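You operate a simulated robot arm through the tools that you are given. There is no shell and no other tool.

Carry out the task below with a simulated robot arm. There is one attempt and no reset: what you move stays moved.

JOB
Roll the slab down to the red sticks, then press the blue stamp into its middle.
Fine: one print; stand the stamp on the bench and lift the slab on to the damp box lid; the other slabs stay. Set down upright: what you pick out.

It is judged by the outcome, as a careful person would: the job done as asked, and still so three seconds after it is handed in. It fails if anything else is knocked over, pushed out of place, dropped, spilled or broken. A push-on lid holds only when it is set on centred and level and pressed home; a screw cap is set on level and turned clockwise until tight.

ROBOT AND FRAMES
A 6-joint arm with a three-finger gripper, fixed in place. Base frame: the origin is at the foot of the arm, x ahead of it, y to its left, z up; the work surface is at about z = 0.8. Units: m, rad, N and s.
Its first joint turns from -2.897 to 2.897 rad. Payload 4.89 kg.
The TCP is the grasp point between the finger pads, 0.03 m short of the fingertips. In the tool frame z runs along the fingers and y along their closing line. The gripper opens to 0.164 m. The gripper's body begins 0.125 m behind the TCP.
Orientation is told as [roll, pitch, yaw] about the base's x, y, z axes, in that order, counted from this pose: with the fingers straight down and closing along the base's y, the tool's x points along the base's -x, its y along +y and its z along -z.

CONTROLS
- The arm moves only by the tool arm_command. Its argument "increments" is one flat list of numbers, 6 for each row, row after row: the shift along the tool's x, y, z in m, then the turn, a rotation vector about the tool's x, y, z in rad. In form: [tx, ty, tz, wx, wy, wz, tx, ty, tz, wx, wy, wz, ...]. A call has 1 to 20 rows; each row is the pose to reach, as a shift and turn from the pose commanded when the call began, along the tool's axes at that moment. "fingers" is the finger opening in m, from 0 to 0.164, set as the call begins (left out, the last holds). A row lasts 0.2 s, in which the tool goes at most 0.05 m and 0.15 rad; a call with a longer step from one row to the next is refused whole, and so is a gripper value outside its range. A pose out of reach is approached as far as the arm can. The call stops where the force on the tool passes 40 N (or 10 N more than at its start, if that is more) or the arm is blocked; 0.2 s more then pass. Each finger travels about 0.108 m/s and halts on what it meets, pressing with about 21 N; the grip force reading is that of the motor and also rises with nothing between the fingers. The clock runs only during rows and for 0.2 s after the last one: add rows that repeat a pose to give the fingers time. It gives the time, the measured TCP pose, the force on the tool (base axes), the opening and the grip force at its end, in the units of the frame above (readings bear some noise), with the torque about the TCP (base axes, N m) and any sound that the robot's microphone picked up.
- Cameras (640 x 400 px; columns grow to the right, rows downward): "scene" is fixed at [0.0525, 0.6495, 1.5662]; the picture's right is [-0.30, -0.95, 0.00], its down [-0.56, 0.18, -0.81] and it looks along [0.77, -0.24, -0.59] (base axes); focal length 313 px, centre (320, 200). "wrist" rides on the gripper at [0.076, -0.002, -0.152] in the tool frame; the picture's right is [0.02, 1.00, 0.00], its down [-0.88, 0.02, -0.47] and it looks along [-0.47, 0.01, 0.88] (tool axes); focal length 247 px, centre (320, 200). There is no depth. A picture from a camera that has moved, and an enlarged one, comes with that camera's place and axes in the base frame and with its lens. The place of the scene camera against the robot may be out by one fixed shift of up to 0.012 m in any direction.
- grab_frame(camera): a new picture of that camera. It takes no simulated time.
- lift_body(by): slides the trunk up (or, below 0, down) by that many m; the arm rides with it, the base frame stays. It gives what a move gives, with no picture.
- inspect(camera, box): a new picture of the part [left, top, right, bottom] of that camera's present view, enlarged. It takes no simulated time.
- sign_off(): hands the job in; it is judged then, once.

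Nothing tells you positions but the pictures and the camera data. Unless the task says otherwise, let go and move clear before handing in.

The tools are called after "Request:" as a command line: name --argument value ..., lists and objects as JSON in quotes. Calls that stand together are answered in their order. arm_command: Moves the arm, as the interface text tells. Its arguments: {"type":"object","properties":{"increments":{"type":"array","items":{"type":"number"}},"fingers":{"type":"number"}},"required":["increments"]} The other tools are called the same way: lift_body (by) slides the trunk up or down; grab_frame (camera) takes a picture; inspect (camera, box) takes an enlarged picture of a part of a camera's view; sign_off () hands the job in.

At the start:

```text
clock: 0.0
tool_pos: [0.6035, 0.2304, 1.1945]
ee_rot: [0.0, -0.001, -0.001]
contact_force: [-0.6, -0.6, -0.6]
wrist_torque: [-0.02, 0.01, -0.01]
finger_gap: 0.1639
grasp_force: 0.1
trunk travel left (down, up): [-0.125, 0.265]
```

scene: 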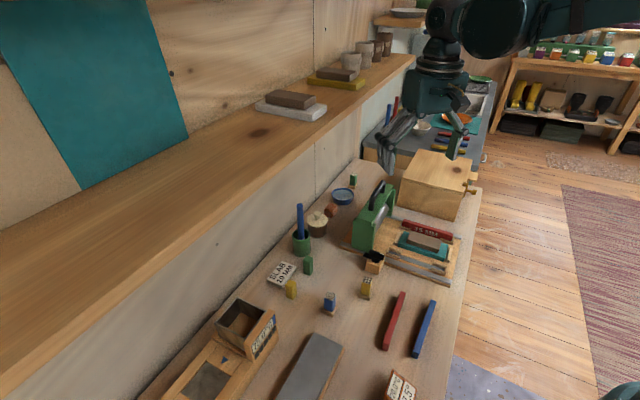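
wrist: 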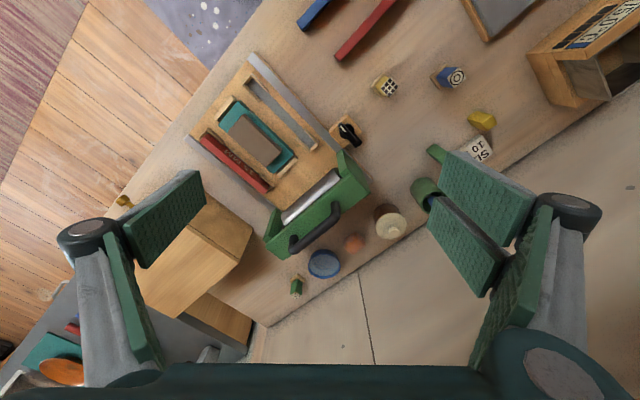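

I see a bench with a tray holding a clay slab on a teal mat, a green roller press-like device, stamps, and red and blue sticks. I'll look closer before moving anything.

Request:
inspect --camera "scene" --box '[340, 140, 500, 300]'

Request:
inspect --camera "scene" --box '[240, 170, 400, 330]'

Request:
inspect --camera "scene" --box '[140, 280, 460, 400]'

Request:
inspect --camera "wrist" --box '[180, 40, 440, 300]'

Request:
inspect --camera "wrist" --box '[300, 0, 640, 200]'

Request:
inspect --camera "scene" --box '[240, 0, 480, 150]'

```text
2.50 times, centred on (420, 220) of scene
camera zoom: at [0.0525, 0.6495, 1.5662], right [-0.3, -0.95, 0.0], down [-0.56, 0.18, -0.81], along [0.77, -0.24, -0.59], focal length 782 px, centre (70, 150)
```

zoom: 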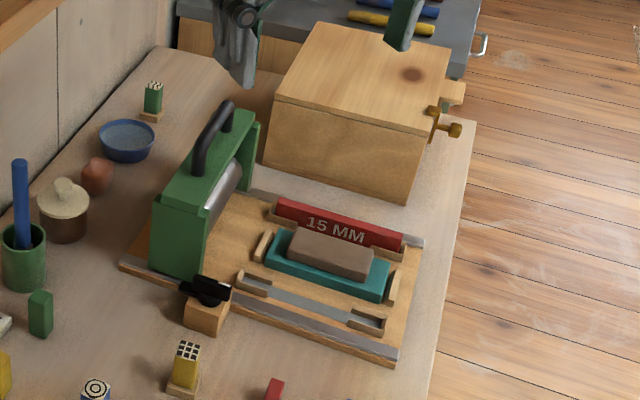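

```text
2.50 times, centred on (320, 250) of scene
camera zoom: at [0.0525, 0.6495, 1.5662], right [-0.3, -0.95, 0.0], down [-0.56, 0.18, -0.81], along [0.77, -0.24, -0.59], focal length 782 px, centre (320, 75)
```

zoom: 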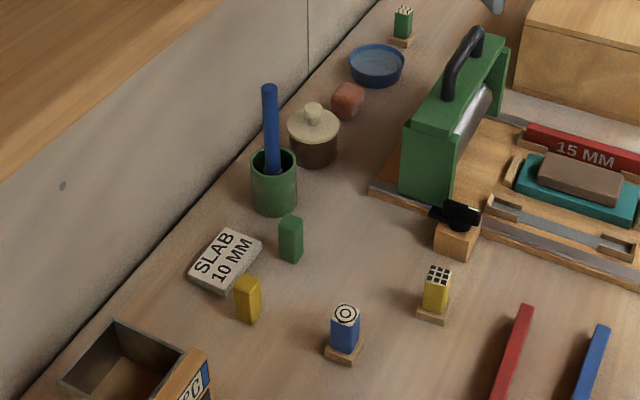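

```text
2.00 times, centred on (300, 340) of scene
camera zoom: at [0.0525, 0.6495, 1.5662], right [-0.3, -0.95, 0.0], down [-0.56, 0.18, -0.81], along [0.77, -0.24, -0.59], focal length 625 px, centre (360, -80)
```

zoom: 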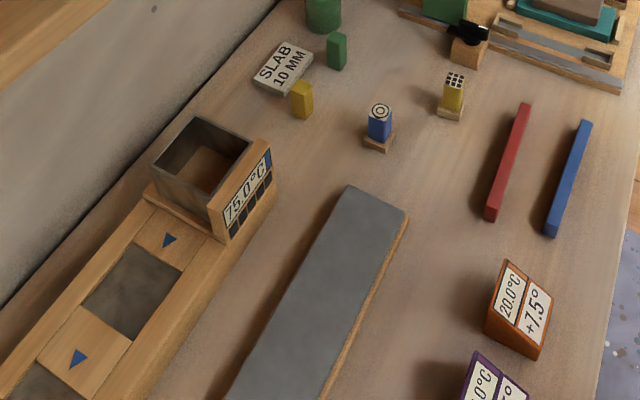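

```text
1.54 times, centred on (310, 170) of wrist
camera zoom: at [0.5276, 0.2286, 1.3466], right [-0.02, 1.0, 0.0], down [0.88, 0.02, 0.47], along [0.47, 0.01, -0.88], focal length 380 px, centre (335, 246)
```

zoom: 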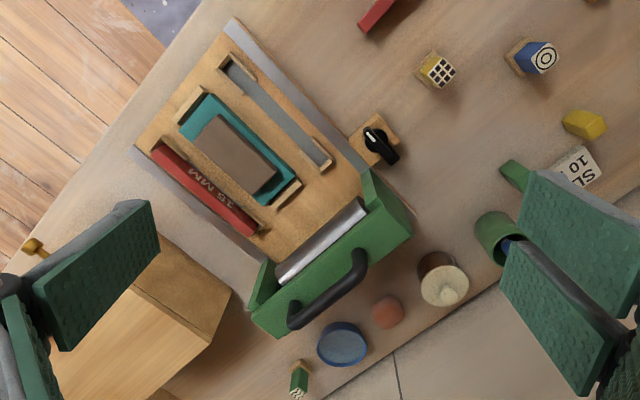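

```text
1.88 times, centred on (470, 100) of wrist
camera zoom: at [0.5276, 0.2286, 1.3466], right [-0.02, 1.0, 0.0], down [0.88, 0.02, 0.47], along [0.47, 0.01, -0.88], focal length 465 px, centre (38, 388)
```

zoom: 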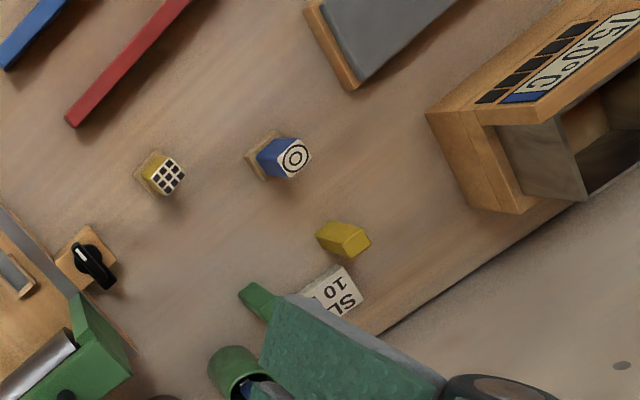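

```text
2.67 times, centred on (360, 75) of scene
camera zoom: at [0.0525, 0.6495, 1.5662], right [-0.3, -0.95, 0.0], down [-0.56, 0.18, -0.81], along [0.77, -0.24, -0.59], focal length 834 px, centre (213, 533)
```

zoom: 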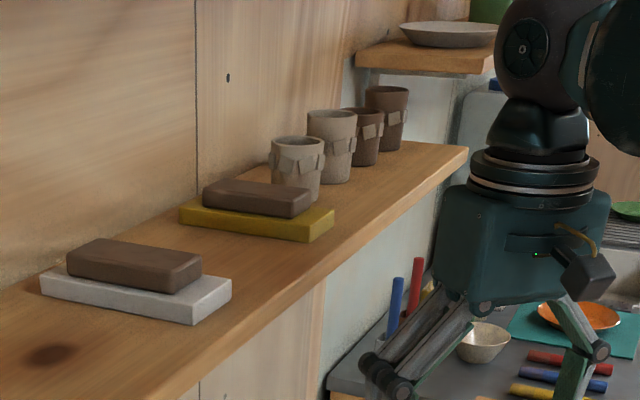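

The press (green roller carriage on a railed board) lies at about 45° near (0.65, 0.22). One red "15 MM" stick is in its slot, the other red stick is on the bench, and the blue stamp is near (0.545, 0.47). I'll move the wrist camera for closer views, starting with the stamp side.

Request:
arm_command --increments '[0.025, 0.0275, 0.0175, 0, 0, 0, 0.05, 0.055, 0.035, 0, 0, 0, 0.075, 0.0825, 0.0525, 0, 0, 0, 0.1, 0.11, 0.07, 0, 0, 0, 0.125, 0.1375, 0.0875, 0, 0, 0, 0.15, 0.165, 0.105, 0, 0, 0, 0.175, 0.1925, 0.1225, 0, 0, 0, 0.2, 0.22, 0.14, 0, 0, 0]'

Request:
grab_frame --camera "wrist"

Request:
grab_frame --camera "scene"

```text
clock: 1.8
tool_pos: [0.4041, 0.453, 1.0527]
ee_rot: [0.001, 0.0, -0.002]
contact_force: [0.1, -1.0, -0.1]
wrist_torque: [0.21, 0.01, -0.03]
finger_gap: 0.164
grasp_force: 0.1
trunk travel left (down, up): [-0.125, 0.265]
```

```text
taken
camera wrist: at [0.3293, 0.4491, 1.2056], right [-0.02, 1.0, 0.0], down [0.88, 0.02, 0.47], along [0.47, 0.01, -0.88], focal length 247 px, centre (320, 200)
```

wrist: 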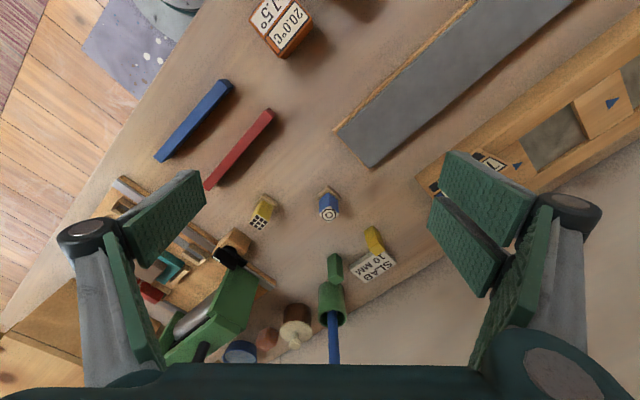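

```text
taken
```

scene: 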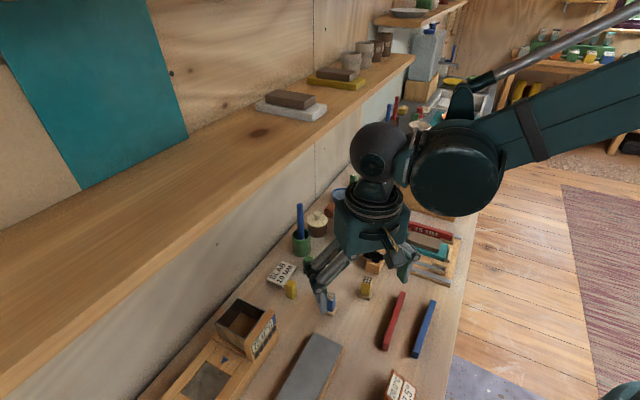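

Request:
inspect --camera "wrist" --box '[200, 150, 400, 275]'

Request:
inspect --camera "wrist" --box '[80, 60, 300, 200]'

Request:
inspect --camera "wrist" --box '[100, 180, 340, 370]'

Request:
inspect --camera "wrist" --box '[320, 0, 640, 200]'

```text
3.20 times, centred on (300, 212) of wrist
camera zoom: at [0.3293, 0.4491, 1.2056], right [-0.02, 1.0, 0.0], down [0.88, 0.02, 0.47], along [0.47, 0.01, -0.88], focal length 790 px, centre (384, 160)
```

zoom: 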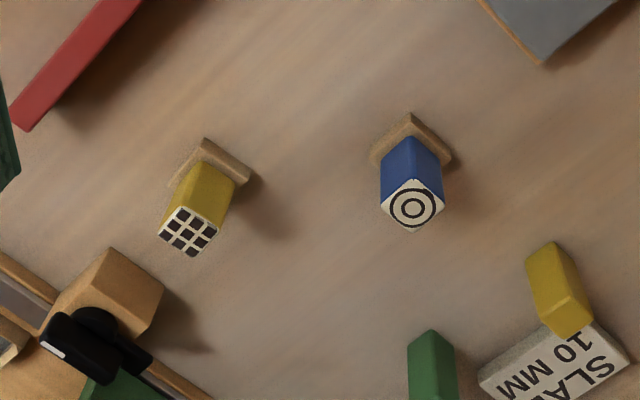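

```text
2.86 times, centred on (190, 130) of wrist
camera zoom: at [0.3293, 0.4491, 1.2056], right [-0.02, 1.0, 0.0], down [0.88, 0.02, 0.47], along [0.47, 0.01, -0.88], focal length 706 px, centre (691, 400)
```

zoom: 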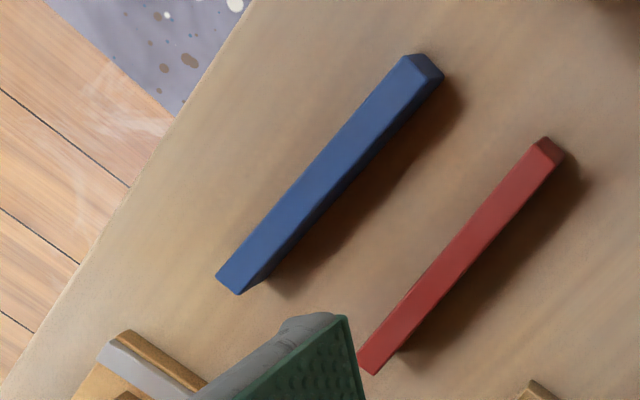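

```text
2.11 times, centred on (220, 275) of wrist
camera zoom: at [0.3293, 0.4491, 1.2056], right [-0.02, 1.0, 0.0], down [0.88, 0.02, 0.47], along [0.47, 0.01, -0.88], focal length 520 px, centre (530, 42)
```

zoom: 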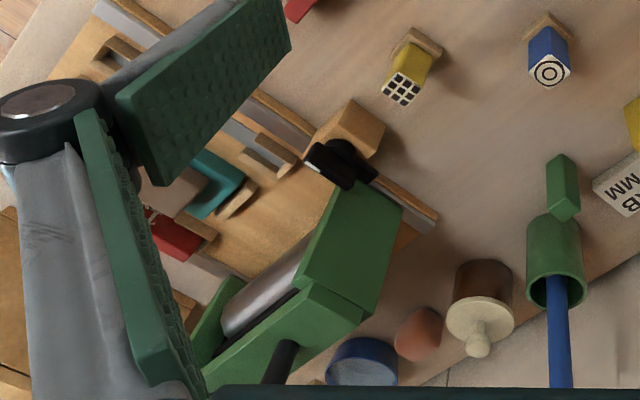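

```text
2.00 times, centred on (480, 100) of wrist
camera zoom: at [0.3293, 0.4491, 1.2056], right [-0.02, 1.0, 0.0], down [0.88, 0.02, 0.47], along [0.47, 0.01, -0.88], focal length 494 px, centre (0, 400)
```

zoom: 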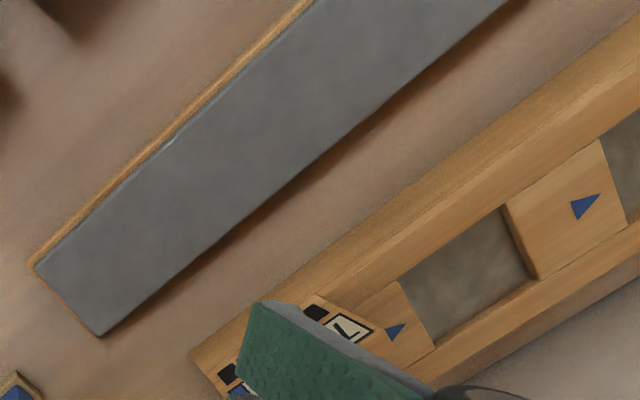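

The stamp stands on its wooden foot with its pattern label on top. The loose red stick lies from about (0.52, 0.25) to (0.39, 0.38). Next I'll turn the wrist 45° and look at the rolling board.

Request:
arm_command --increments '[-0.0217, -0.0262, -0.0033, 0, 0, 0.1309, -0.0433, -0.0523, -0.0067, 0, 0, 0.2618, -0.065, -0.0785, -0.01, 0, 0, 0.3927, -0.0867, -0.1047, -0.0133, 0, 0, 0.5236, -0.1083, -0.1308, -0.0167, 0, 0, 0.6545, -0.13, -0.157, -0.02, 0, 0, 0.7854]'

Request:
grab_frame --camera "wrist"

Request:
inspect --camera "wrist" --box '[200, 50, 440, 200]'

Request:
inspect --camera "wrist" --box '[200, 180, 440, 330]'

```text
clock: 3.2
tool_pos: [0.5333, 0.2973, 1.0719]
ee_rot: [0.0, 0.0, -0.786]
contact_force: [0.1, 0.5, 0.4]
wrist_torque: [-0.08, -0.1, 0.02]
finger_gap: 0.164
grasp_force: 0.0
trunk travel left (down, up): [-0.125, 0.265]
```

```text
taken
camera wrist: at [0.4787, 0.3496, 1.2239], right [0.69, 0.72, 0.0], down [0.63, -0.61, 0.47], along [0.34, -0.33, -0.88], focal length 247 px, centre (320, 200)
```

wrist: 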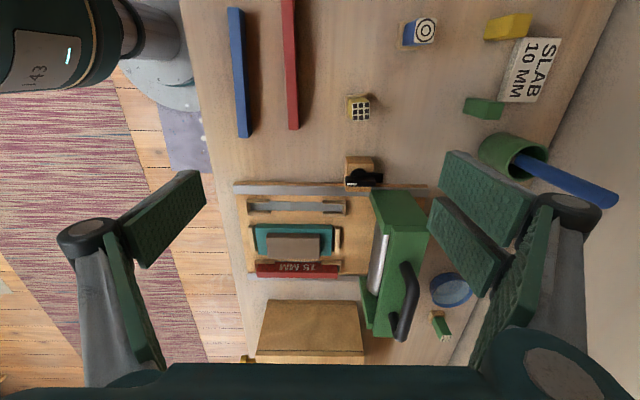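

```text
2.67 times, centred on (320, 125) of wrist
camera zoom: at [0.4787, 0.3496, 1.2239], right [0.69, 0.72, 0.0], down [0.63, -0.61, 0.47], along [0.34, -0.33, -0.88], focal length 659 px, centre (320, 400)
```

zoom: 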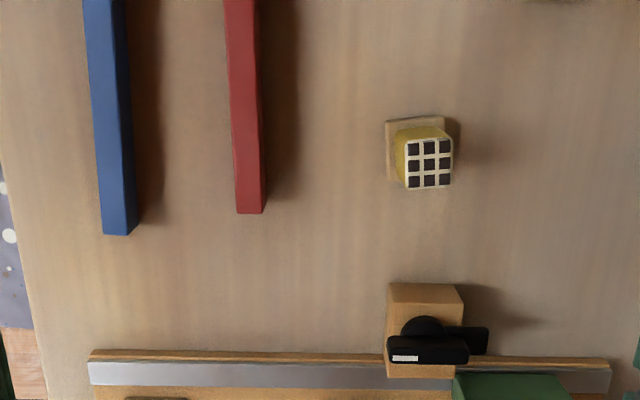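

```text
2.67 times, centred on (320, 255) of wrist
camera zoom: at [0.4787, 0.3496, 1.2239], right [0.69, 0.72, 0.0], down [0.63, -0.61, 0.47], along [0.34, -0.33, -0.88], focal length 659 px, centre (320, 53)
```

zoom: 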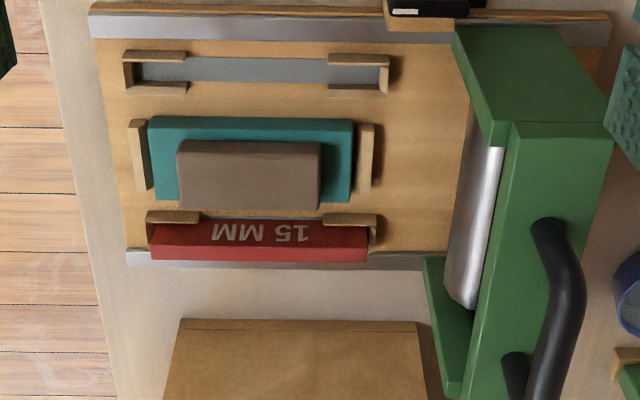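

The board runs along the 45° direction: an empty stick slot on the near side, the slab on its teal plate in the middle, the red stick on the far side. A black turn-latch sits beside the rail by the carriage. I'll move closer to read the latch and slots.

Request:
arm_command --increments '[-0.032, -0.007, 0.018, 0, 0, 0, -0.064, -0.014, 0.036, 0, 0, 0, -0.097, -0.02, 0.054, 0, 0, 0, -0.129, -0.027, 0.072, 0, 0, 0]'

Request:
grab_frame --camera "wrist"

Request:
inspect --camera "wrist" --box '[200, 50, 440, 200]'

Request:
inspect --camera "wrist" --box '[200, 180, 440, 330]'

```text
clock: 4.2
tool_pos: [0.6042, 0.1862, 1.0009]
ee_rot: [0.0, 0.0, -0.786]
contact_force: [-0.6, 0.3, -0.2]
wrist_torque: [-0.11, -0.18, 0.02]
finger_gap: 0.1641
grasp_force: 0.0
trunk travel left (down, up): [-0.125, 0.265]
```

```text
taken
camera wrist: at [0.5506, 0.2382, 1.1531], right [0.69, 0.72, 0.0], down [0.64, -0.61, 0.47], along [0.34, -0.33, -0.88], focal length 247 px, centre (320, 200)
```

wrist: 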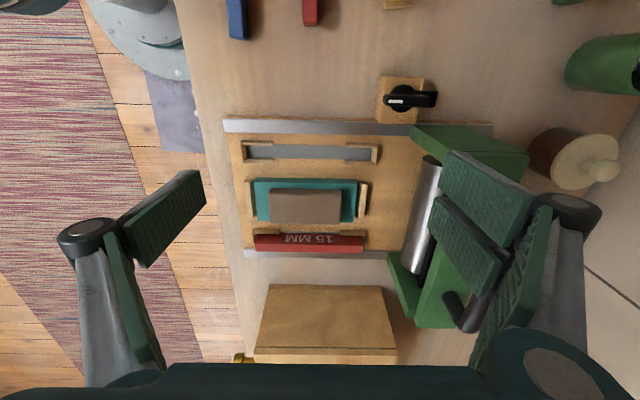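

```text
2.67 times, centred on (320, 125) of wrist
camera zoom: at [0.5506, 0.2382, 1.1531], right [0.69, 0.72, 0.0], down [0.64, -0.61, 0.47], along [0.34, -0.33, -0.88], focal length 659 px, centre (320, 400)
```

zoom: 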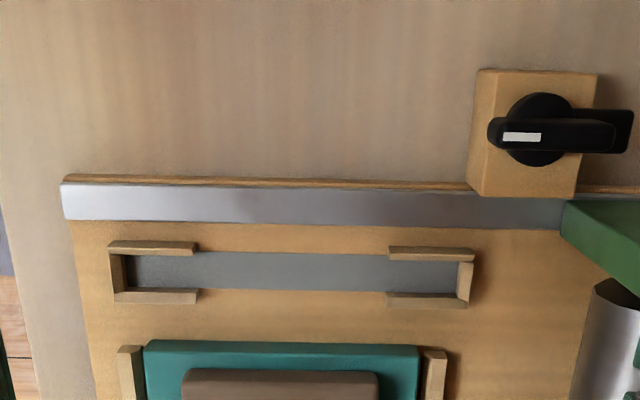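

```text
2.67 times, centred on (320, 255) of wrist
camera zoom: at [0.5506, 0.2382, 1.1531], right [0.69, 0.72, 0.0], down [0.64, -0.61, 0.47], along [0.34, -0.33, -0.88], focal length 659 px, centre (320, 53)
```

zoom: 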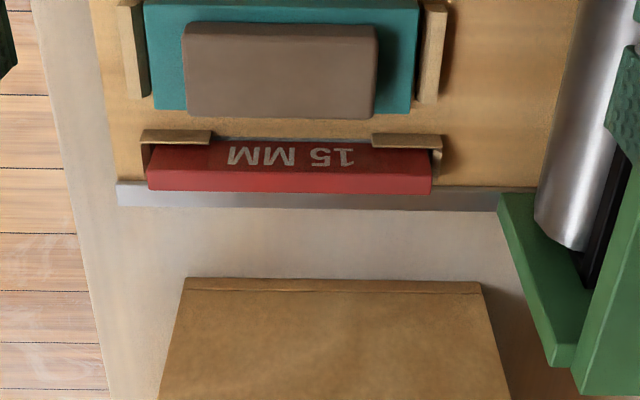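

I'll zoom in on the latch and the carriage leg from both cameras.

Request:
inspect --camera "wrist" --box '[360, 60, 460, 140]'

Request:
inspect --camera "scene" --box '[340, 220, 420, 280]'

Request:
inspect --camera "wrist" --box '[400, 100, 560, 220]'

Request:
grab_frame --camera "scene"

```text
5.00 times, centred on (410, 100) of wrist
camera zoom: at [0.5506, 0.2382, 1.1531], right [0.69, 0.72, 0.0], down [0.64, -0.61, 0.47], along [0.34, -0.33, -0.88], focal length 1235 px, centre (-130, 700)
```

zoom: 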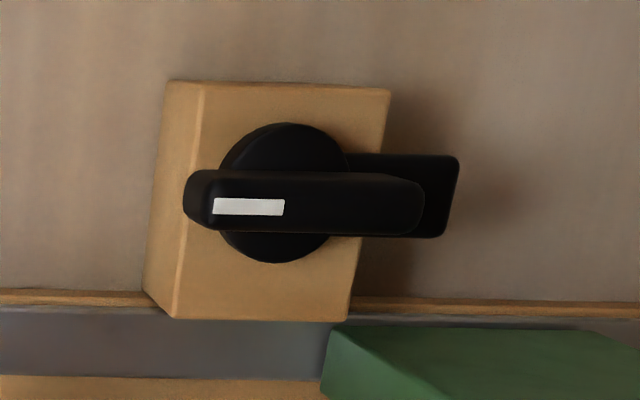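

```text
6.67 times, centred on (380, 250) of scene
camera zoom: at [0.0525, 0.6495, 1.5662], right [-0.3, -0.95, 0.0], down [-0.56, 0.18, -0.81], along [0.77, -0.24, -0.59], focal length 2084 px, centre (-80, -133)
```

zoom: 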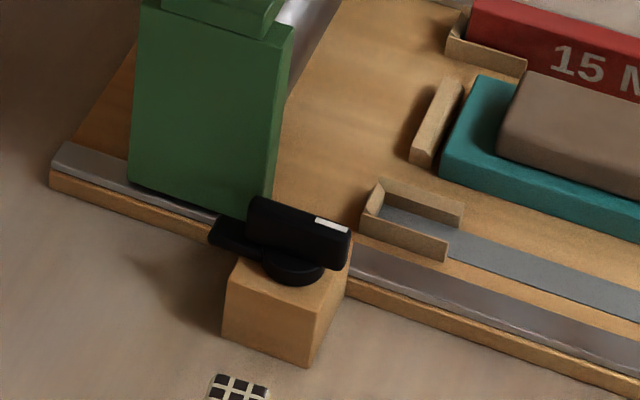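

```text
3.33 times, centred on (480, 160) of wrist
camera zoom: at [0.5506, 0.2382, 1.1531], right [0.69, 0.72, 0.0], down [0.64, -0.61, 0.47], along [0.34, -0.33, -0.88], focal length 823 px, centre (-213, 333)
```

zoom: 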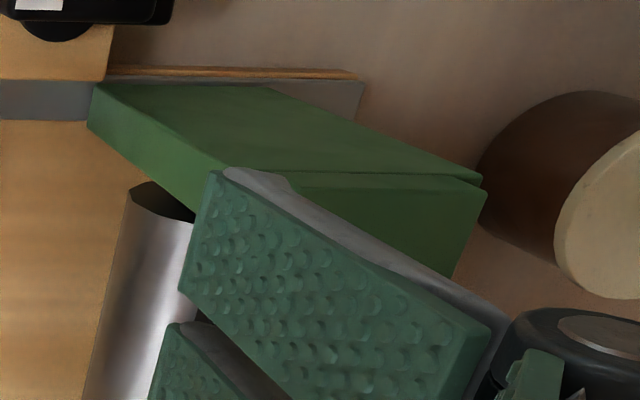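

```text
taken
```

scene: 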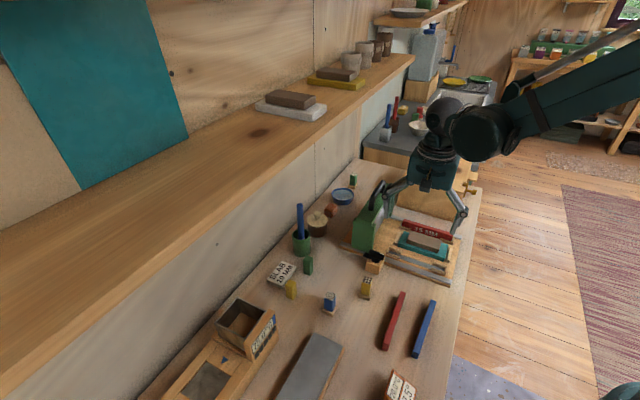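

The latch tongue points along the rail and doesn't look like it blocks the leg. Next I'll look closely at the loose red stick.

Request:
arm_command --increments '[0.04, -0.003, 0.0, 0, 0, 0, 0.08, -0.006, 0.01, 0, 0, 0, 0.12, -0.009, 0.02, 0, 0, 0, 0.16, -0.012, 0.03, 0, 0, 0, 0.2, -0.014, 0.04, 0, 0, 0, 0.24, -0.016, 0.05, 0, 0, 0, 0.28, -0.017, 0.05, 0, 0, 0]'

Request:
grab_frame --camera "wrist"

Request:
inspect --camera "wrist" --box '[220, 100, 420, 225]'

Request:
inspect --camera "wrist" --box '[220, 200, 420, 325]'

```text
clock: 5.8
tool_pos: [0.3972, 0.3677, 0.9497]
ee_rot: [0.0, 0.001, -0.787]
contact_force: [0.4, 0.2, 0.0]
wrist_torque: [0.04, 0.11, -0.03]
finger_gap: 0.1641
grasp_force: 0.1
trunk travel left (down, up): [-0.125, 0.265]
```

```text
taken
camera wrist: at [0.3432, 0.4206, 1.1017], right [0.69, 0.72, 0.0], down [0.64, -0.61, 0.47], along [0.34, -0.33, -0.88], focal length 247 px, centre (320, 200)
```

wrist: 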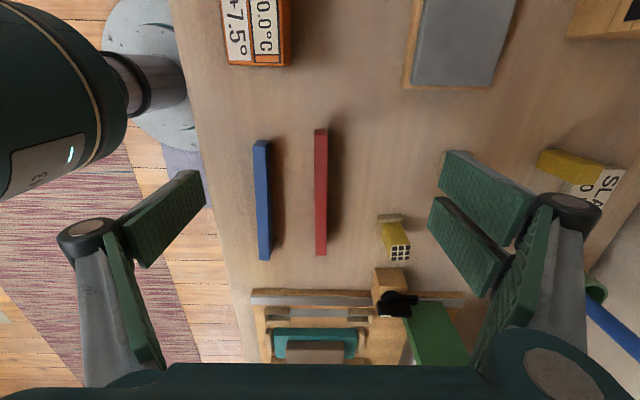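

```text
3.20 times, centred on (320, 162) of wrist
camera zoom: at [0.3432, 0.4206, 1.1017], right [0.69, 0.72, 0.0], down [0.64, -0.61, 0.47], along [0.34, -0.33, -0.88], focal length 790 px, centre (320, 320)
```

zoom: 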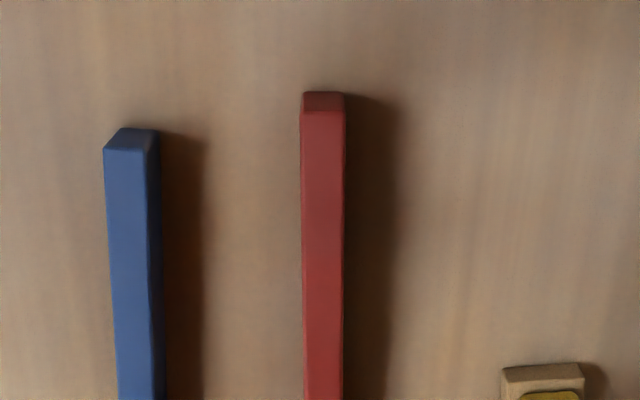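

```text
3.20 times, centred on (320, 262) of wrist
camera zoom: at [0.3432, 0.4206, 1.1017], right [0.69, 0.72, 0.0], down [0.64, -0.61, 0.47], along [0.34, -0.33, -0.88], focal length 790 px, centre (320, 0)
```

zoom: 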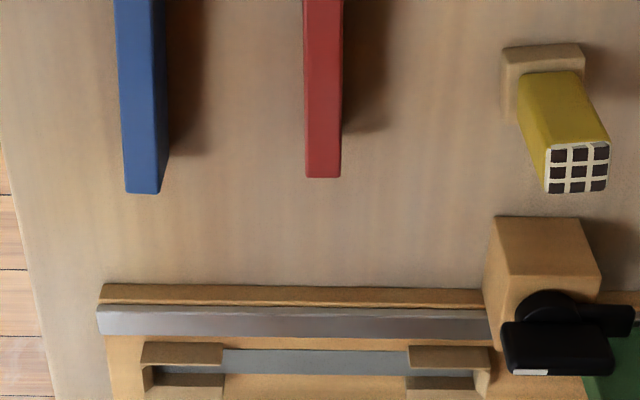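

The loose red stick stands on its narrow edge, about 15 mm wide and 27 mm high, centred near u=0.545, v=0.095 in board axes. I'll go over it with partly closed fingers and descend.

Request:
arm_command --increments '[-0.037, 0.0018, 0, 0, 0, 0, -0.074, 0.0036, 0, 0, 0, 0, -0.074, 0.0036, 0.03, 0, 0, 0, -0.074, 0.0036, 0.06, 0, 0, 0]' --fingers 0.06

Request:
grab_frame --camera "wrist"

Request:
inspect --camera "scene" --box '[340, 240, 500, 360]'

```text
clock: 6.8
tool_pos: [0.45, 0.3183, 0.8937]
ee_rot: [0.0, 0.0, -0.785]
contact_force: [-2.0, 0.0, 1.0]
wrist_torque: [0.14, -0.18, 0.01]
finger_gap: 0.0598
grasp_force: 0.0
trunk travel left (down, up): [-0.125, 0.265]
```

```text
taken
camera wrist: at [0.3954, 0.3698, 1.0443], right [0.69, 0.72, 0.0], down [0.64, -0.61, 0.47], along [0.34, -0.33, -0.88], focal length 247 px, centre (320, 200)
```

wrist: 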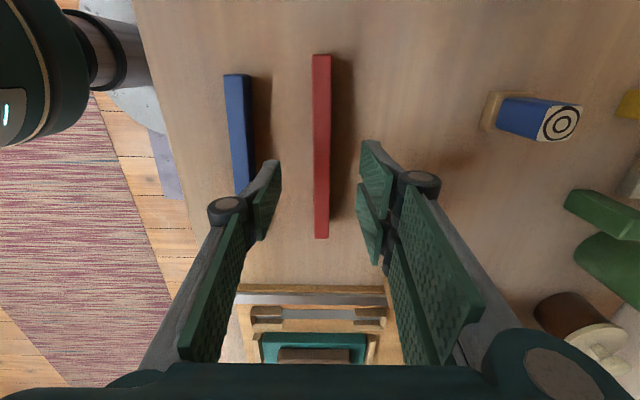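

```text
3.33 times, centred on (420, 300) of scene
camera zoom: at [0.0525, 0.6495, 1.5662], right [-0.3, -0.95, 0.0], down [-0.56, 0.18, -0.81], along [0.77, -0.24, -0.59], focal length 1042 px, centre (-13, -133)
```

zoom: 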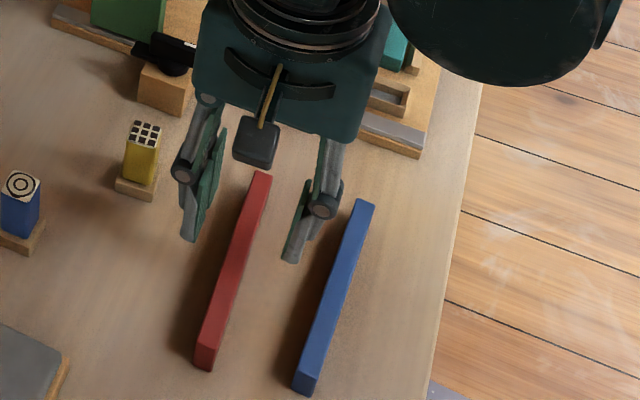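

The stick is centred between the fingers, so I'll descend and close.

Request:
arm_command --increments '[-0.0026, 0.0003, 0.026, 0, 0, 0, -0.0026, 0.0003, 0.0517, 0, 0, 0]'

Request:
arm_command --increments '[0, 0, 0, 0, 0, 0, 0, 0, 0, 0, 0, 0, 0, 0, 0, 0, 0, 0]' --fingers 0.0

Request:
inspect --camera "scene" --box '[340, 240, 500, 360]'

```text
clock: 7.4
tool_pos: [0.4518, 0.3183, 0.8408]
ee_rot: [0.0, -0.002, -0.786]
contact_force: [-1.1, -1.4, 0.4]
wrist_torque: [0.08, -0.13, -0.02]
finger_gap: 0.0601
grasp_force: 0.0
trunk travel left (down, up): [-0.125, 0.265]
```

```text
clock: 8.2
tool_pos: [0.4513, 0.3166, 0.8407]
ee_rot: [-0.001, 0.001, -0.786]
contact_force: [0.1, 0.0, 0.1]
wrist_torque: [-0.02, 0.0, 0.0]
finger_gap: 0.0153
grasp_force: 21.1
trunk travel left (down, up): [-0.125, 0.265]
```

```text
3.33 times, centred on (420, 300) of scene
camera zoom: at [0.0525, 0.6495, 1.5662], right [-0.3, -0.95, 0.0], down [-0.56, 0.18, -0.81], along [0.77, -0.24, -0.59], focal length 1042 px, centre (-13, -133)
```

zoom: 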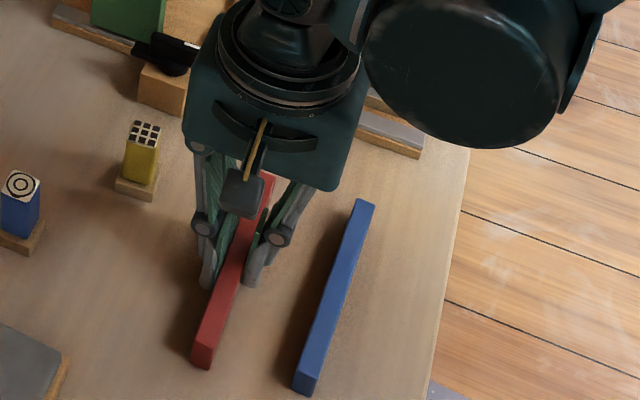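

Gripped at 15.3 mm. I'll lift it, turn it 90° to line up with the slot, and move it near the board.

Request:
arm_command --increments '[0, 0, -0.03, 0, 0, 0, 0, 0, -0.07, 0, 0, 0, 0, 0, -0.11, 0, 0, 0]'

Request:
arm_command --increments '[-0.01, 0, 0, 0, 0, -0.1428, -0.02, 0, 0, 0, 0, -0.2856, -0.03, 0, 0, 0, 0, -0.4284, -0.04, 0, 0, 0, 0, -0.5712, -0.05, 0, 0, 0, 0, -0.714, -0.06, 0, 0, 0, 0, -0.8568, -0.07, 0, 0, 0, 0, -0.9996, -0.08, 0, 0, 0, 0, -1.1424, -0.09, 0, 0, 0, 0, -1.2852, -0.1, 0, 0, 0, 0, -1.428, -0.11, 0, 0, 0, 0, -1.5708]'

Request:
grab_frame --camera "wrist"

Request:
grab_frame --camera "scene"

```text
clock: 9.0
tool_pos: [0.4513, 0.3172, 0.9487]
ee_rot: [0.0, 0.001, -0.785]
contact_force: [1.5, 0.8, -0.4]
wrist_torque: [-0.16, 0.21, 0.01]
finger_gap: 0.0154
grasp_force: 21.5
trunk travel left (down, up): [-0.125, 0.265]
```

```text
clock: 11.4
tool_pos: [0.5309, 0.2409, 0.9526]
ee_rot: [-0.001, 0.0, 0.786]
contact_force: [-0.7, -0.6, -0.8]
wrist_torque: [-0.03, -0.03, -0.01]
finger_gap: 0.015
grasp_force: 20.4
trunk travel left (down, up): [-0.125, 0.265]
```

```text
taken
camera wrist: at [0.4791, 0.1857, 1.1031], right [-0.72, 0.69, 0.0], down [0.61, 0.64, 0.47], along [0.33, 0.34, -0.88], focal length 247 px, centre (320, 200)
```

wrist: 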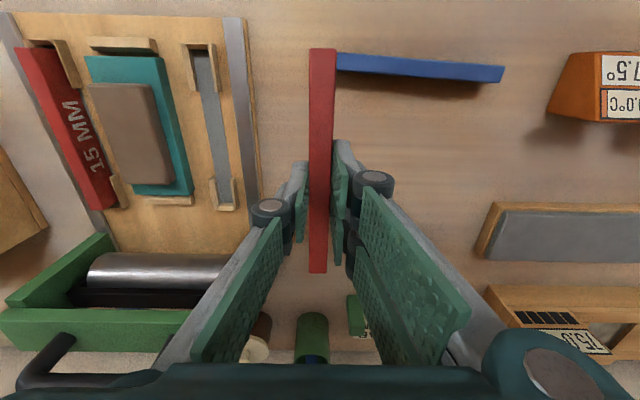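

```text
taken
```

scene: 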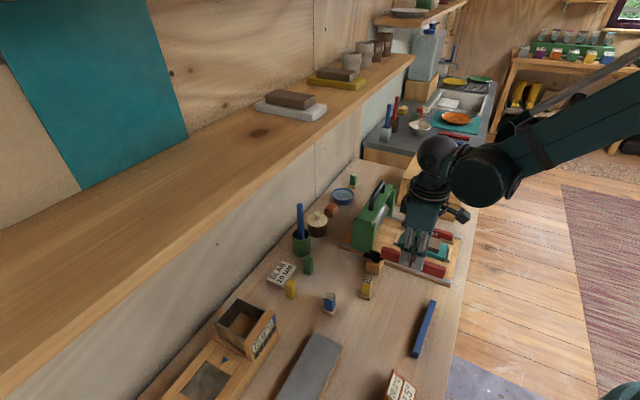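

The stick is aligned with the slot direction and centred in the grip. I'll measure the slot and the reference stick closely.

Request:
inspect --camera "wrist" --box '[0, 20, 320, 220]'

Request:
inspect --camera "wrist" --box '[170, 30, 270, 130]'

Request:
inspect --camera "wrist" --box '[170, 130, 270, 230]'

```text
2.00 times, centred on (160, 120) of wrist
camera zoom: at [0.4791, 0.1857, 1.1031], right [-0.72, 0.69, 0.0], down [0.61, 0.64, 0.47], along [0.33, 0.34, -0.88], focal length 494 px, centre (640, 360)
```

zoom: 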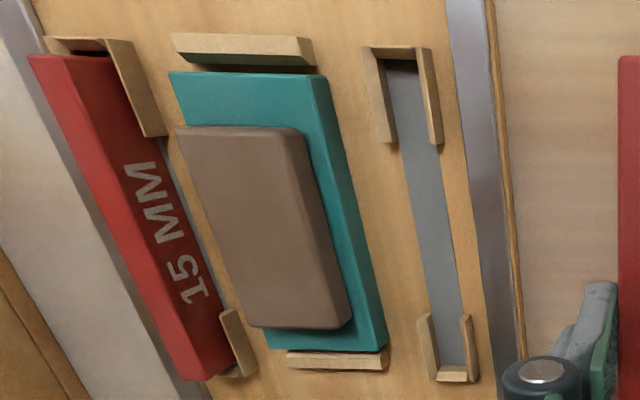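

```text
4.00 times, centred on (220, 80) of wrist
camera zoom: at [0.4791, 0.1857, 1.1031], right [-0.72, 0.69, 0.0], down [0.61, 0.64, 0.47], along [0.33, 0.34, -0.88], focal length 988 px, centre (720, 680)
```

zoom: 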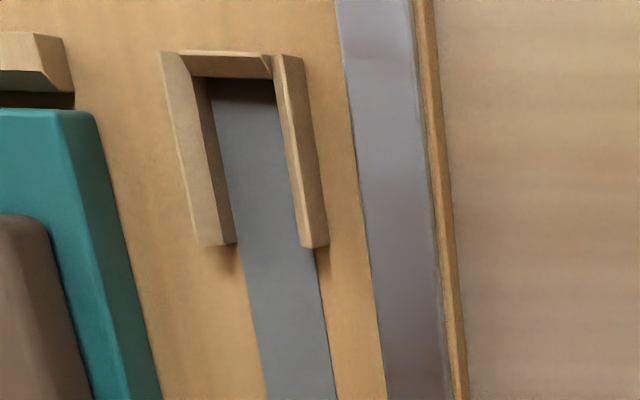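

```text
4.00 times, centred on (220, 180) of wrist
camera zoom: at [0.4791, 0.1857, 1.1031], right [-0.72, 0.69, 0.0], down [0.61, 0.64, 0.47], along [0.33, 0.34, -0.88], focal length 988 px, centre (720, 280)
```

zoom: 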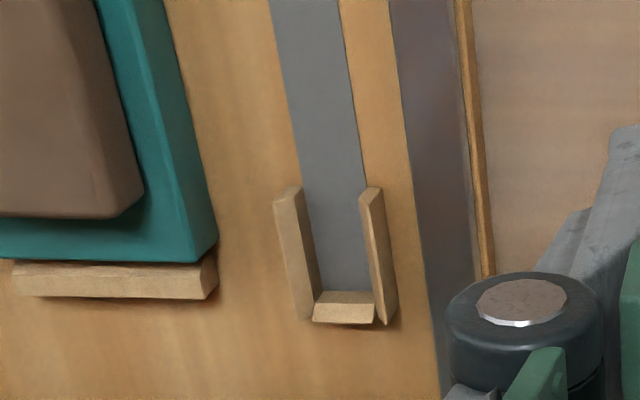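

The slot centre is at about u=0.5445, v=0.3235, with roughly 1.5–2 mm of clearance. I'll move over it, lower a little and re-check before dropping in.

Request:
arm_command --increments '[0.0004, -0.04, 0, 0, 0, 0, 0.0008, -0.08, 0, 0, 0, 0, 0.0012, -0.1174, 0, 0, 0, 0, 0.0012, -0.1174, 0.03, 0, 0, 0, 0.0012, -0.1174, 0.045, 0, 0, 0, 0.0012, -0.1174, 0.045, 0, 0, 0]'

Request:
grab_frame --camera "wrist"

Request:
inspect --camera "wrist" --box '[270, 0, 370, 80]'

Request:
inspect --camera "wrist" --box '[270, 220, 370, 300]'

Request:
inspect --camera "scene" --box '[340, 200, 480, 300]'

```text
clock: 12.8
tool_pos: [0.6108, 0.1542, 0.9066]
ee_rot: [-0.001, 0.001, 0.785]
contact_force: [-0.4, -0.5, -1.1]
wrist_torque: [0.0, 0.01, -0.04]
finger_gap: 0.0152
grasp_force: 21.1
trunk travel left (down, up): [-0.125, 0.265]
```

```text
taken
camera wrist: at [0.5596, 0.0984, 1.0589], right [-0.72, 0.69, 0.0], down [0.61, 0.64, 0.47], along [0.33, 0.34, -0.88], focal length 247 px, centre (320, 200)
```

wrist: 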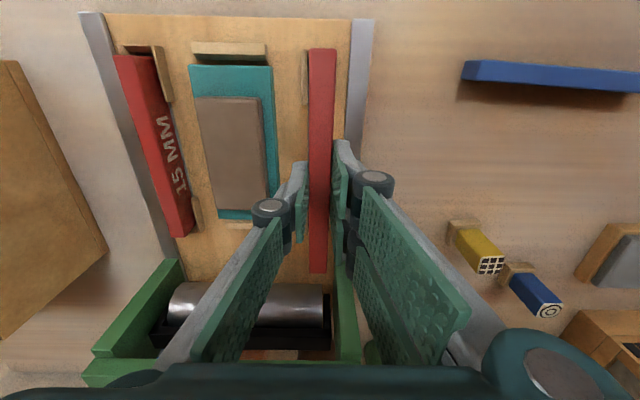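

```text
5.00 times, centred on (320, 40) of wrist
camera zoom: at [0.5596, 0.0984, 1.0589], right [-0.72, 0.69, 0.0], down [0.61, 0.64, 0.47], along [0.33, 0.34, -0.88], focal length 1235 px, centre (320, 1000)
```

zoom: 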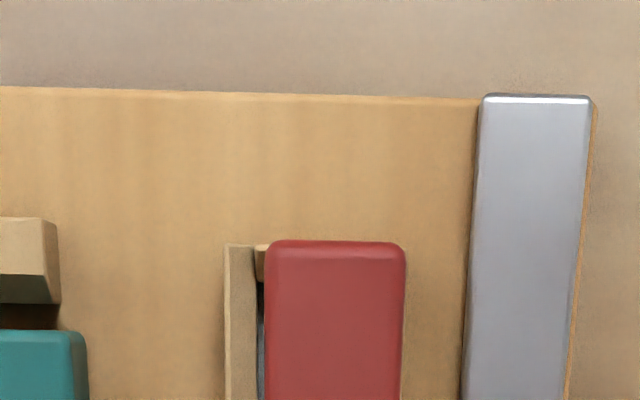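

```text
5.00 times, centred on (320, 260) of wrist
camera zoom: at [0.5596, 0.0984, 1.0589], right [-0.72, 0.69, 0.0], down [0.61, 0.64, 0.47], along [0.33, 0.34, -0.88], focal length 1235 px, centre (320, -100)
```

zoom: 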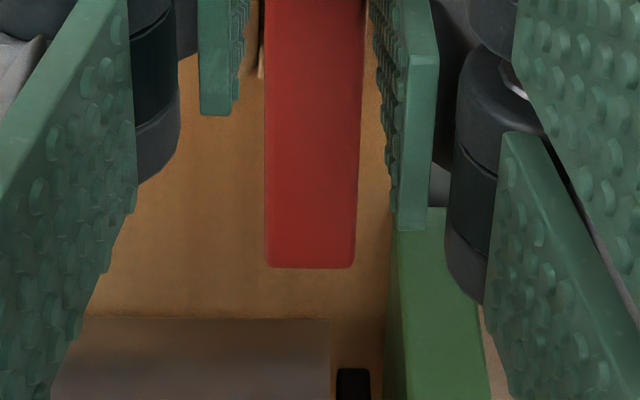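

```text
4.00 times, centred on (410, 250) of scene
camera zoom: at [0.0525, 0.6495, 1.5662], right [-0.3, -0.95, 0.0], down [-0.56, 0.18, -0.81], along [0.77, -0.24, -0.59], focal length 1250 px, centre (-40, 0)
```

zoom: 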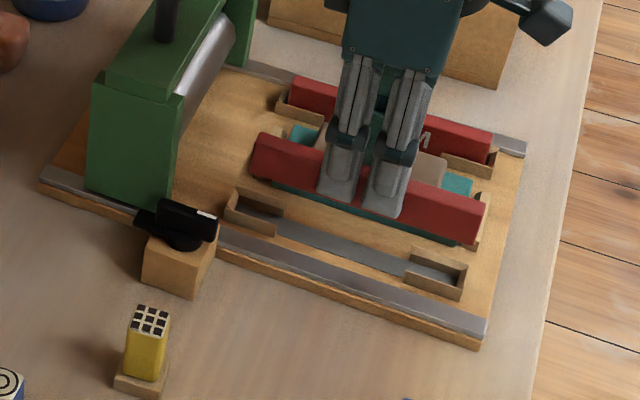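

The stick is a few millimetres off toward −u and −v of the slot. I'll zoom in more on both bracket ends to refine the correction.

Request:
inspect --camera "wrist" --box '[295, 200, 345, 240]'

Request:
inspect --camera "wrist" --box '[295, 40, 345, 80]'

Request:
inspect --camera "scene" --box '[390, 225, 465, 280]'

```text
10.00 times, centred on (320, 220) of wrist
camera zoom: at [0.5596, 0.0984, 1.0589], right [-0.72, 0.69, 0.0], down [0.61, 0.64, 0.47], along [0.33, 0.34, -0.88], focal length 2470 px, centre (320, 0)
```

zoom: 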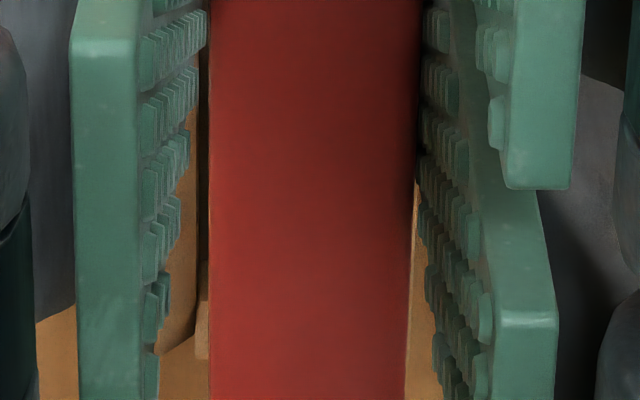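

```text
10.00 times, centred on (320, 60) of wrist
camera zoom: at [0.5596, 0.0984, 1.0589], right [-0.72, 0.69, 0.0], down [0.61, 0.64, 0.47], along [0.33, 0.34, -0.88], focal length 2470 px, centre (320, 1600)
```

zoom: 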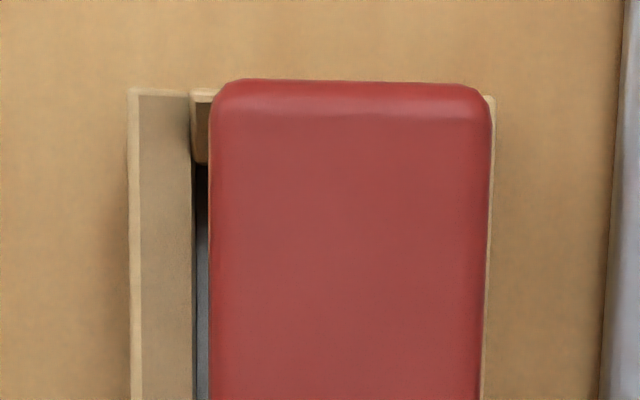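

```text
7.27 times, centred on (428, 252) of scene
camera zoom: at [0.0525, 0.6495, 1.5662], right [-0.3, -0.95, 0.0], down [-0.56, 0.18, -0.81], along [0.77, -0.24, -0.59], focal length 2273 px, centre (-462, -182)
```

zoom: 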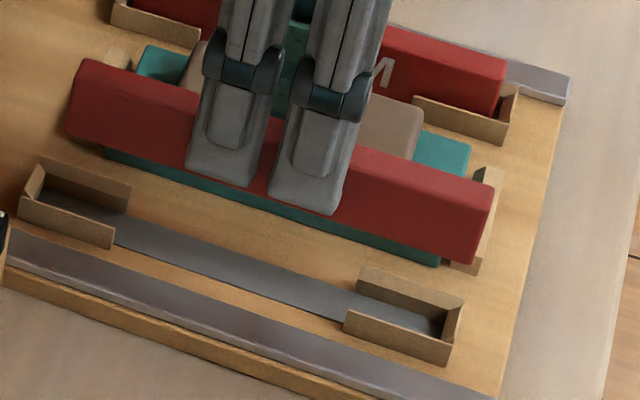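

The stick needs about +4 mm in u and +2.5 mm in v. I'll apply that, lower to just above the brackets and check again.

Request:
arm_command --increments '[-0.004, -0.0025, 0, 0, 0, 0, -0.004, -0.0025, 0.02, 0, 0, 0, -0.004, -0.0025, 0.02, 0, 0, 0]'

Request:
inspect --camera "wrist" --box '[295, 200, 345, 240]'

Request:
inspect --camera "wrist" --box '[295, 30, 345, 70]'

Request:
inspect --camera "scene" --box '[380, 220, 465, 280]'

```text
clock: 13.6
tool_pos: [0.6149, 0.1566, 0.8864]
ee_rot: [-0.001, 0.002, 0.786]
contact_force: [0.8, 0.9, 0.0]
wrist_torque: [0.03, 0.0, -0.01]
finger_gap: 0.0156
grasp_force: 21.5
trunk travel left (down, up): [-0.125, 0.265]
```

```text
10.00 times, centred on (320, 220) of wrist
camera zoom: at [0.5634, 0.1011, 1.0377], right [-0.72, 0.69, 0.0], down [0.61, 0.64, 0.47], along [0.33, 0.34, -0.88], focal length 2470 px, centre (320, 0)
```

zoom: 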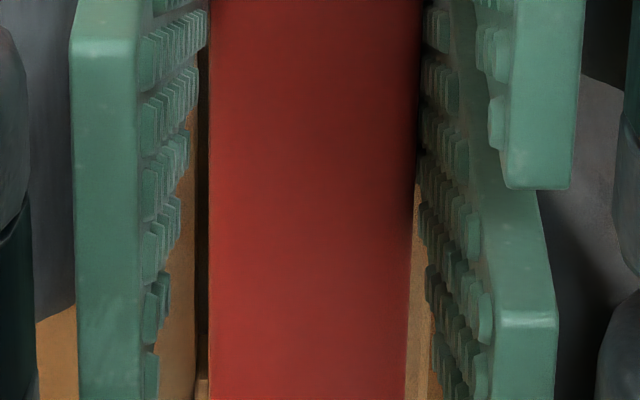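

```text
10.00 times, centred on (320, 50) of wrist
camera zoom: at [0.5634, 0.1011, 1.0377], right [-0.72, 0.69, 0.0], down [0.61, 0.64, 0.47], along [0.33, 0.34, -0.88], focal length 2470 px, centre (320, 1700)
```

zoom: 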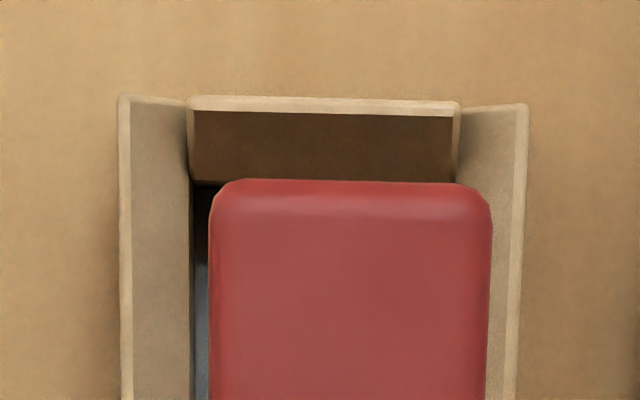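

```text
6.67 times, centred on (422, 250) of scene
camera zoom: at [0.0525, 0.6495, 1.5662], right [-0.3, -0.95, 0.0], down [-0.56, 0.18, -0.81], along [0.77, -0.24, -0.59], focal length 2084 px, centre (-363, -133)
```

zoom: 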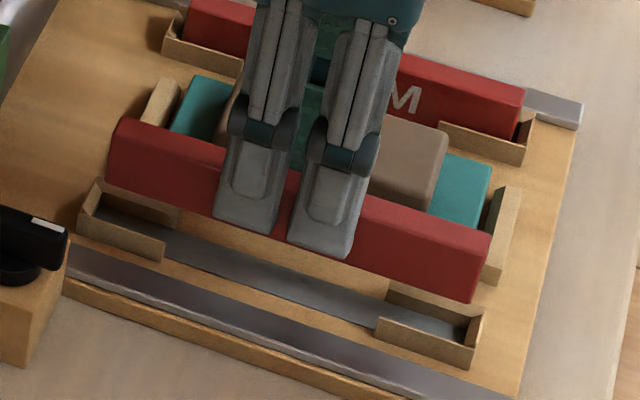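

The brackets have flared lead-ins and the stick is nearly centred. I'll add a small correction, lower it into the slot and watch the force.

Request:
arm_command --increments '[-0.0015, -0.0015, 0.0, 0, 0, 0, -0.0015, -0.0015, 0.01, 0, 0, 0, -0.0015, -0.0015, 0.02, 0, 0, 0, -0.0015, -0.0015, 0.02, 0, 0, 0]'

Request:
inspect --camera "wrist" --box '[295, 20, 345, 60]'

Request:
inspect --camera "scene" --box '[380, 220, 465, 280]'

```text
clock: 14.6
tool_pos: [0.616, 0.1576, 0.8648]
ee_rot: [-0.001, -0.001, 0.786]
contact_force: [-0.5, 0.5, -0.5]
wrist_torque: [-0.02, -0.01, -0.02]
finger_gap: 0.015
grasp_force: 20.8
trunk travel left (down, up): [-0.125, 0.265]
```

```text
10.00 times, centred on (320, 40) of wrist
camera zoom: at [0.5652, 0.1014, 1.017], right [-0.72, 0.69, 0.0], down [0.61, 0.64, 0.47], along [0.33, 0.34, -0.88], focal length 2470 px, centre (320, 1800)
```

zoom: 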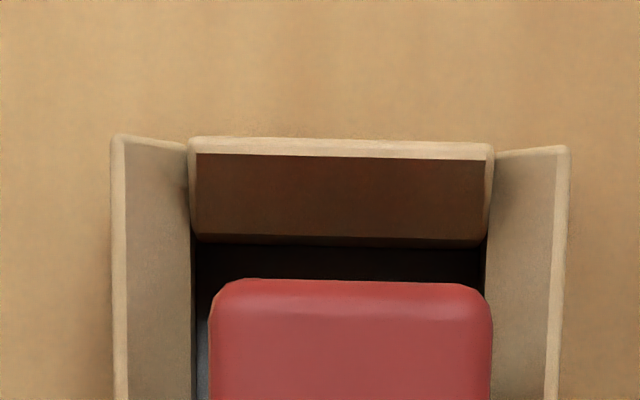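

```text
6.67 times, centred on (422, 250) of scene
camera zoom: at [0.0525, 0.6495, 1.5662], right [-0.3, -0.95, 0.0], down [-0.56, 0.18, -0.81], along [0.77, -0.24, -0.59], focal length 2084 px, centre (-363, -133)
```

zoom: 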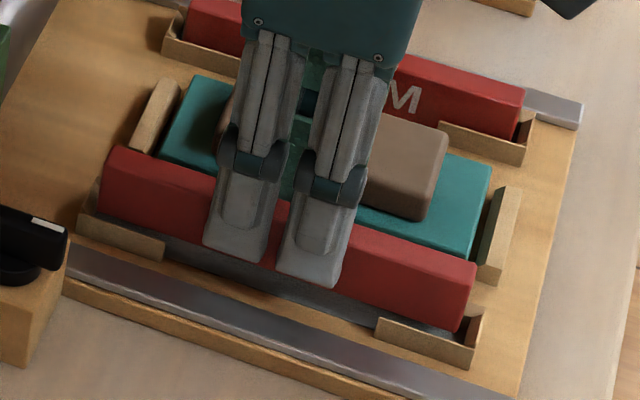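

The stick is entering the bracket centred, so I'll ease it down to contact.

Request:
arm_command --increments '[0, 0, 0.003, 0, 0, 0, 0, 0, 0.005, 0, 0, 0]'

```text
clock: 15.2
tool_pos: [0.618, 0.156, 0.8593]
ee_rot: [0.0, 0.001, 0.786]
contact_force: [-0.6, 0.5, -0.5]
wrist_torque: [0.02, 0.0, 0.02]
finger_gap: 0.0154
grasp_force: 21.1
trunk travel left (down, up): [-0.125, 0.265]
```

Request:
arm_command --increments '[0, 0, 0.002, 0, 0, 0, 0, 0, 0.004, 0, 0, 0]'

Request:
inspect --camera "scene" --box '[380, 220, 465, 280]'

```text
clock: 15.8
tool_pos: [0.6201, 0.1572, 0.8569]
ee_rot: [0.0, 0.0, 0.787]
contact_force: [-0.2, -0.5, -0.5]
wrist_torque: [-0.01, -0.04, 0.02]
finger_gap: 0.0153
grasp_force: 21.0
trunk travel left (down, up): [-0.125, 0.265]
```

```text
6.67 times, centred on (422, 250) of scene
camera zoom: at [0.0525, 0.6495, 1.5662], right [-0.3, -0.95, 0.0], down [-0.56, 0.18, -0.81], along [0.77, -0.24, -0.59], focal length 2084 px, centre (-363, -133)
```

zoom: 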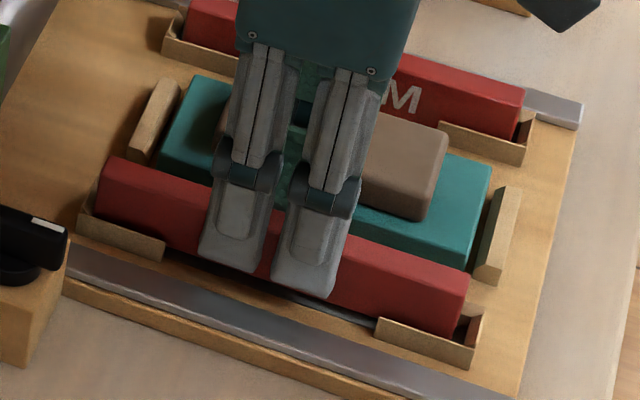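

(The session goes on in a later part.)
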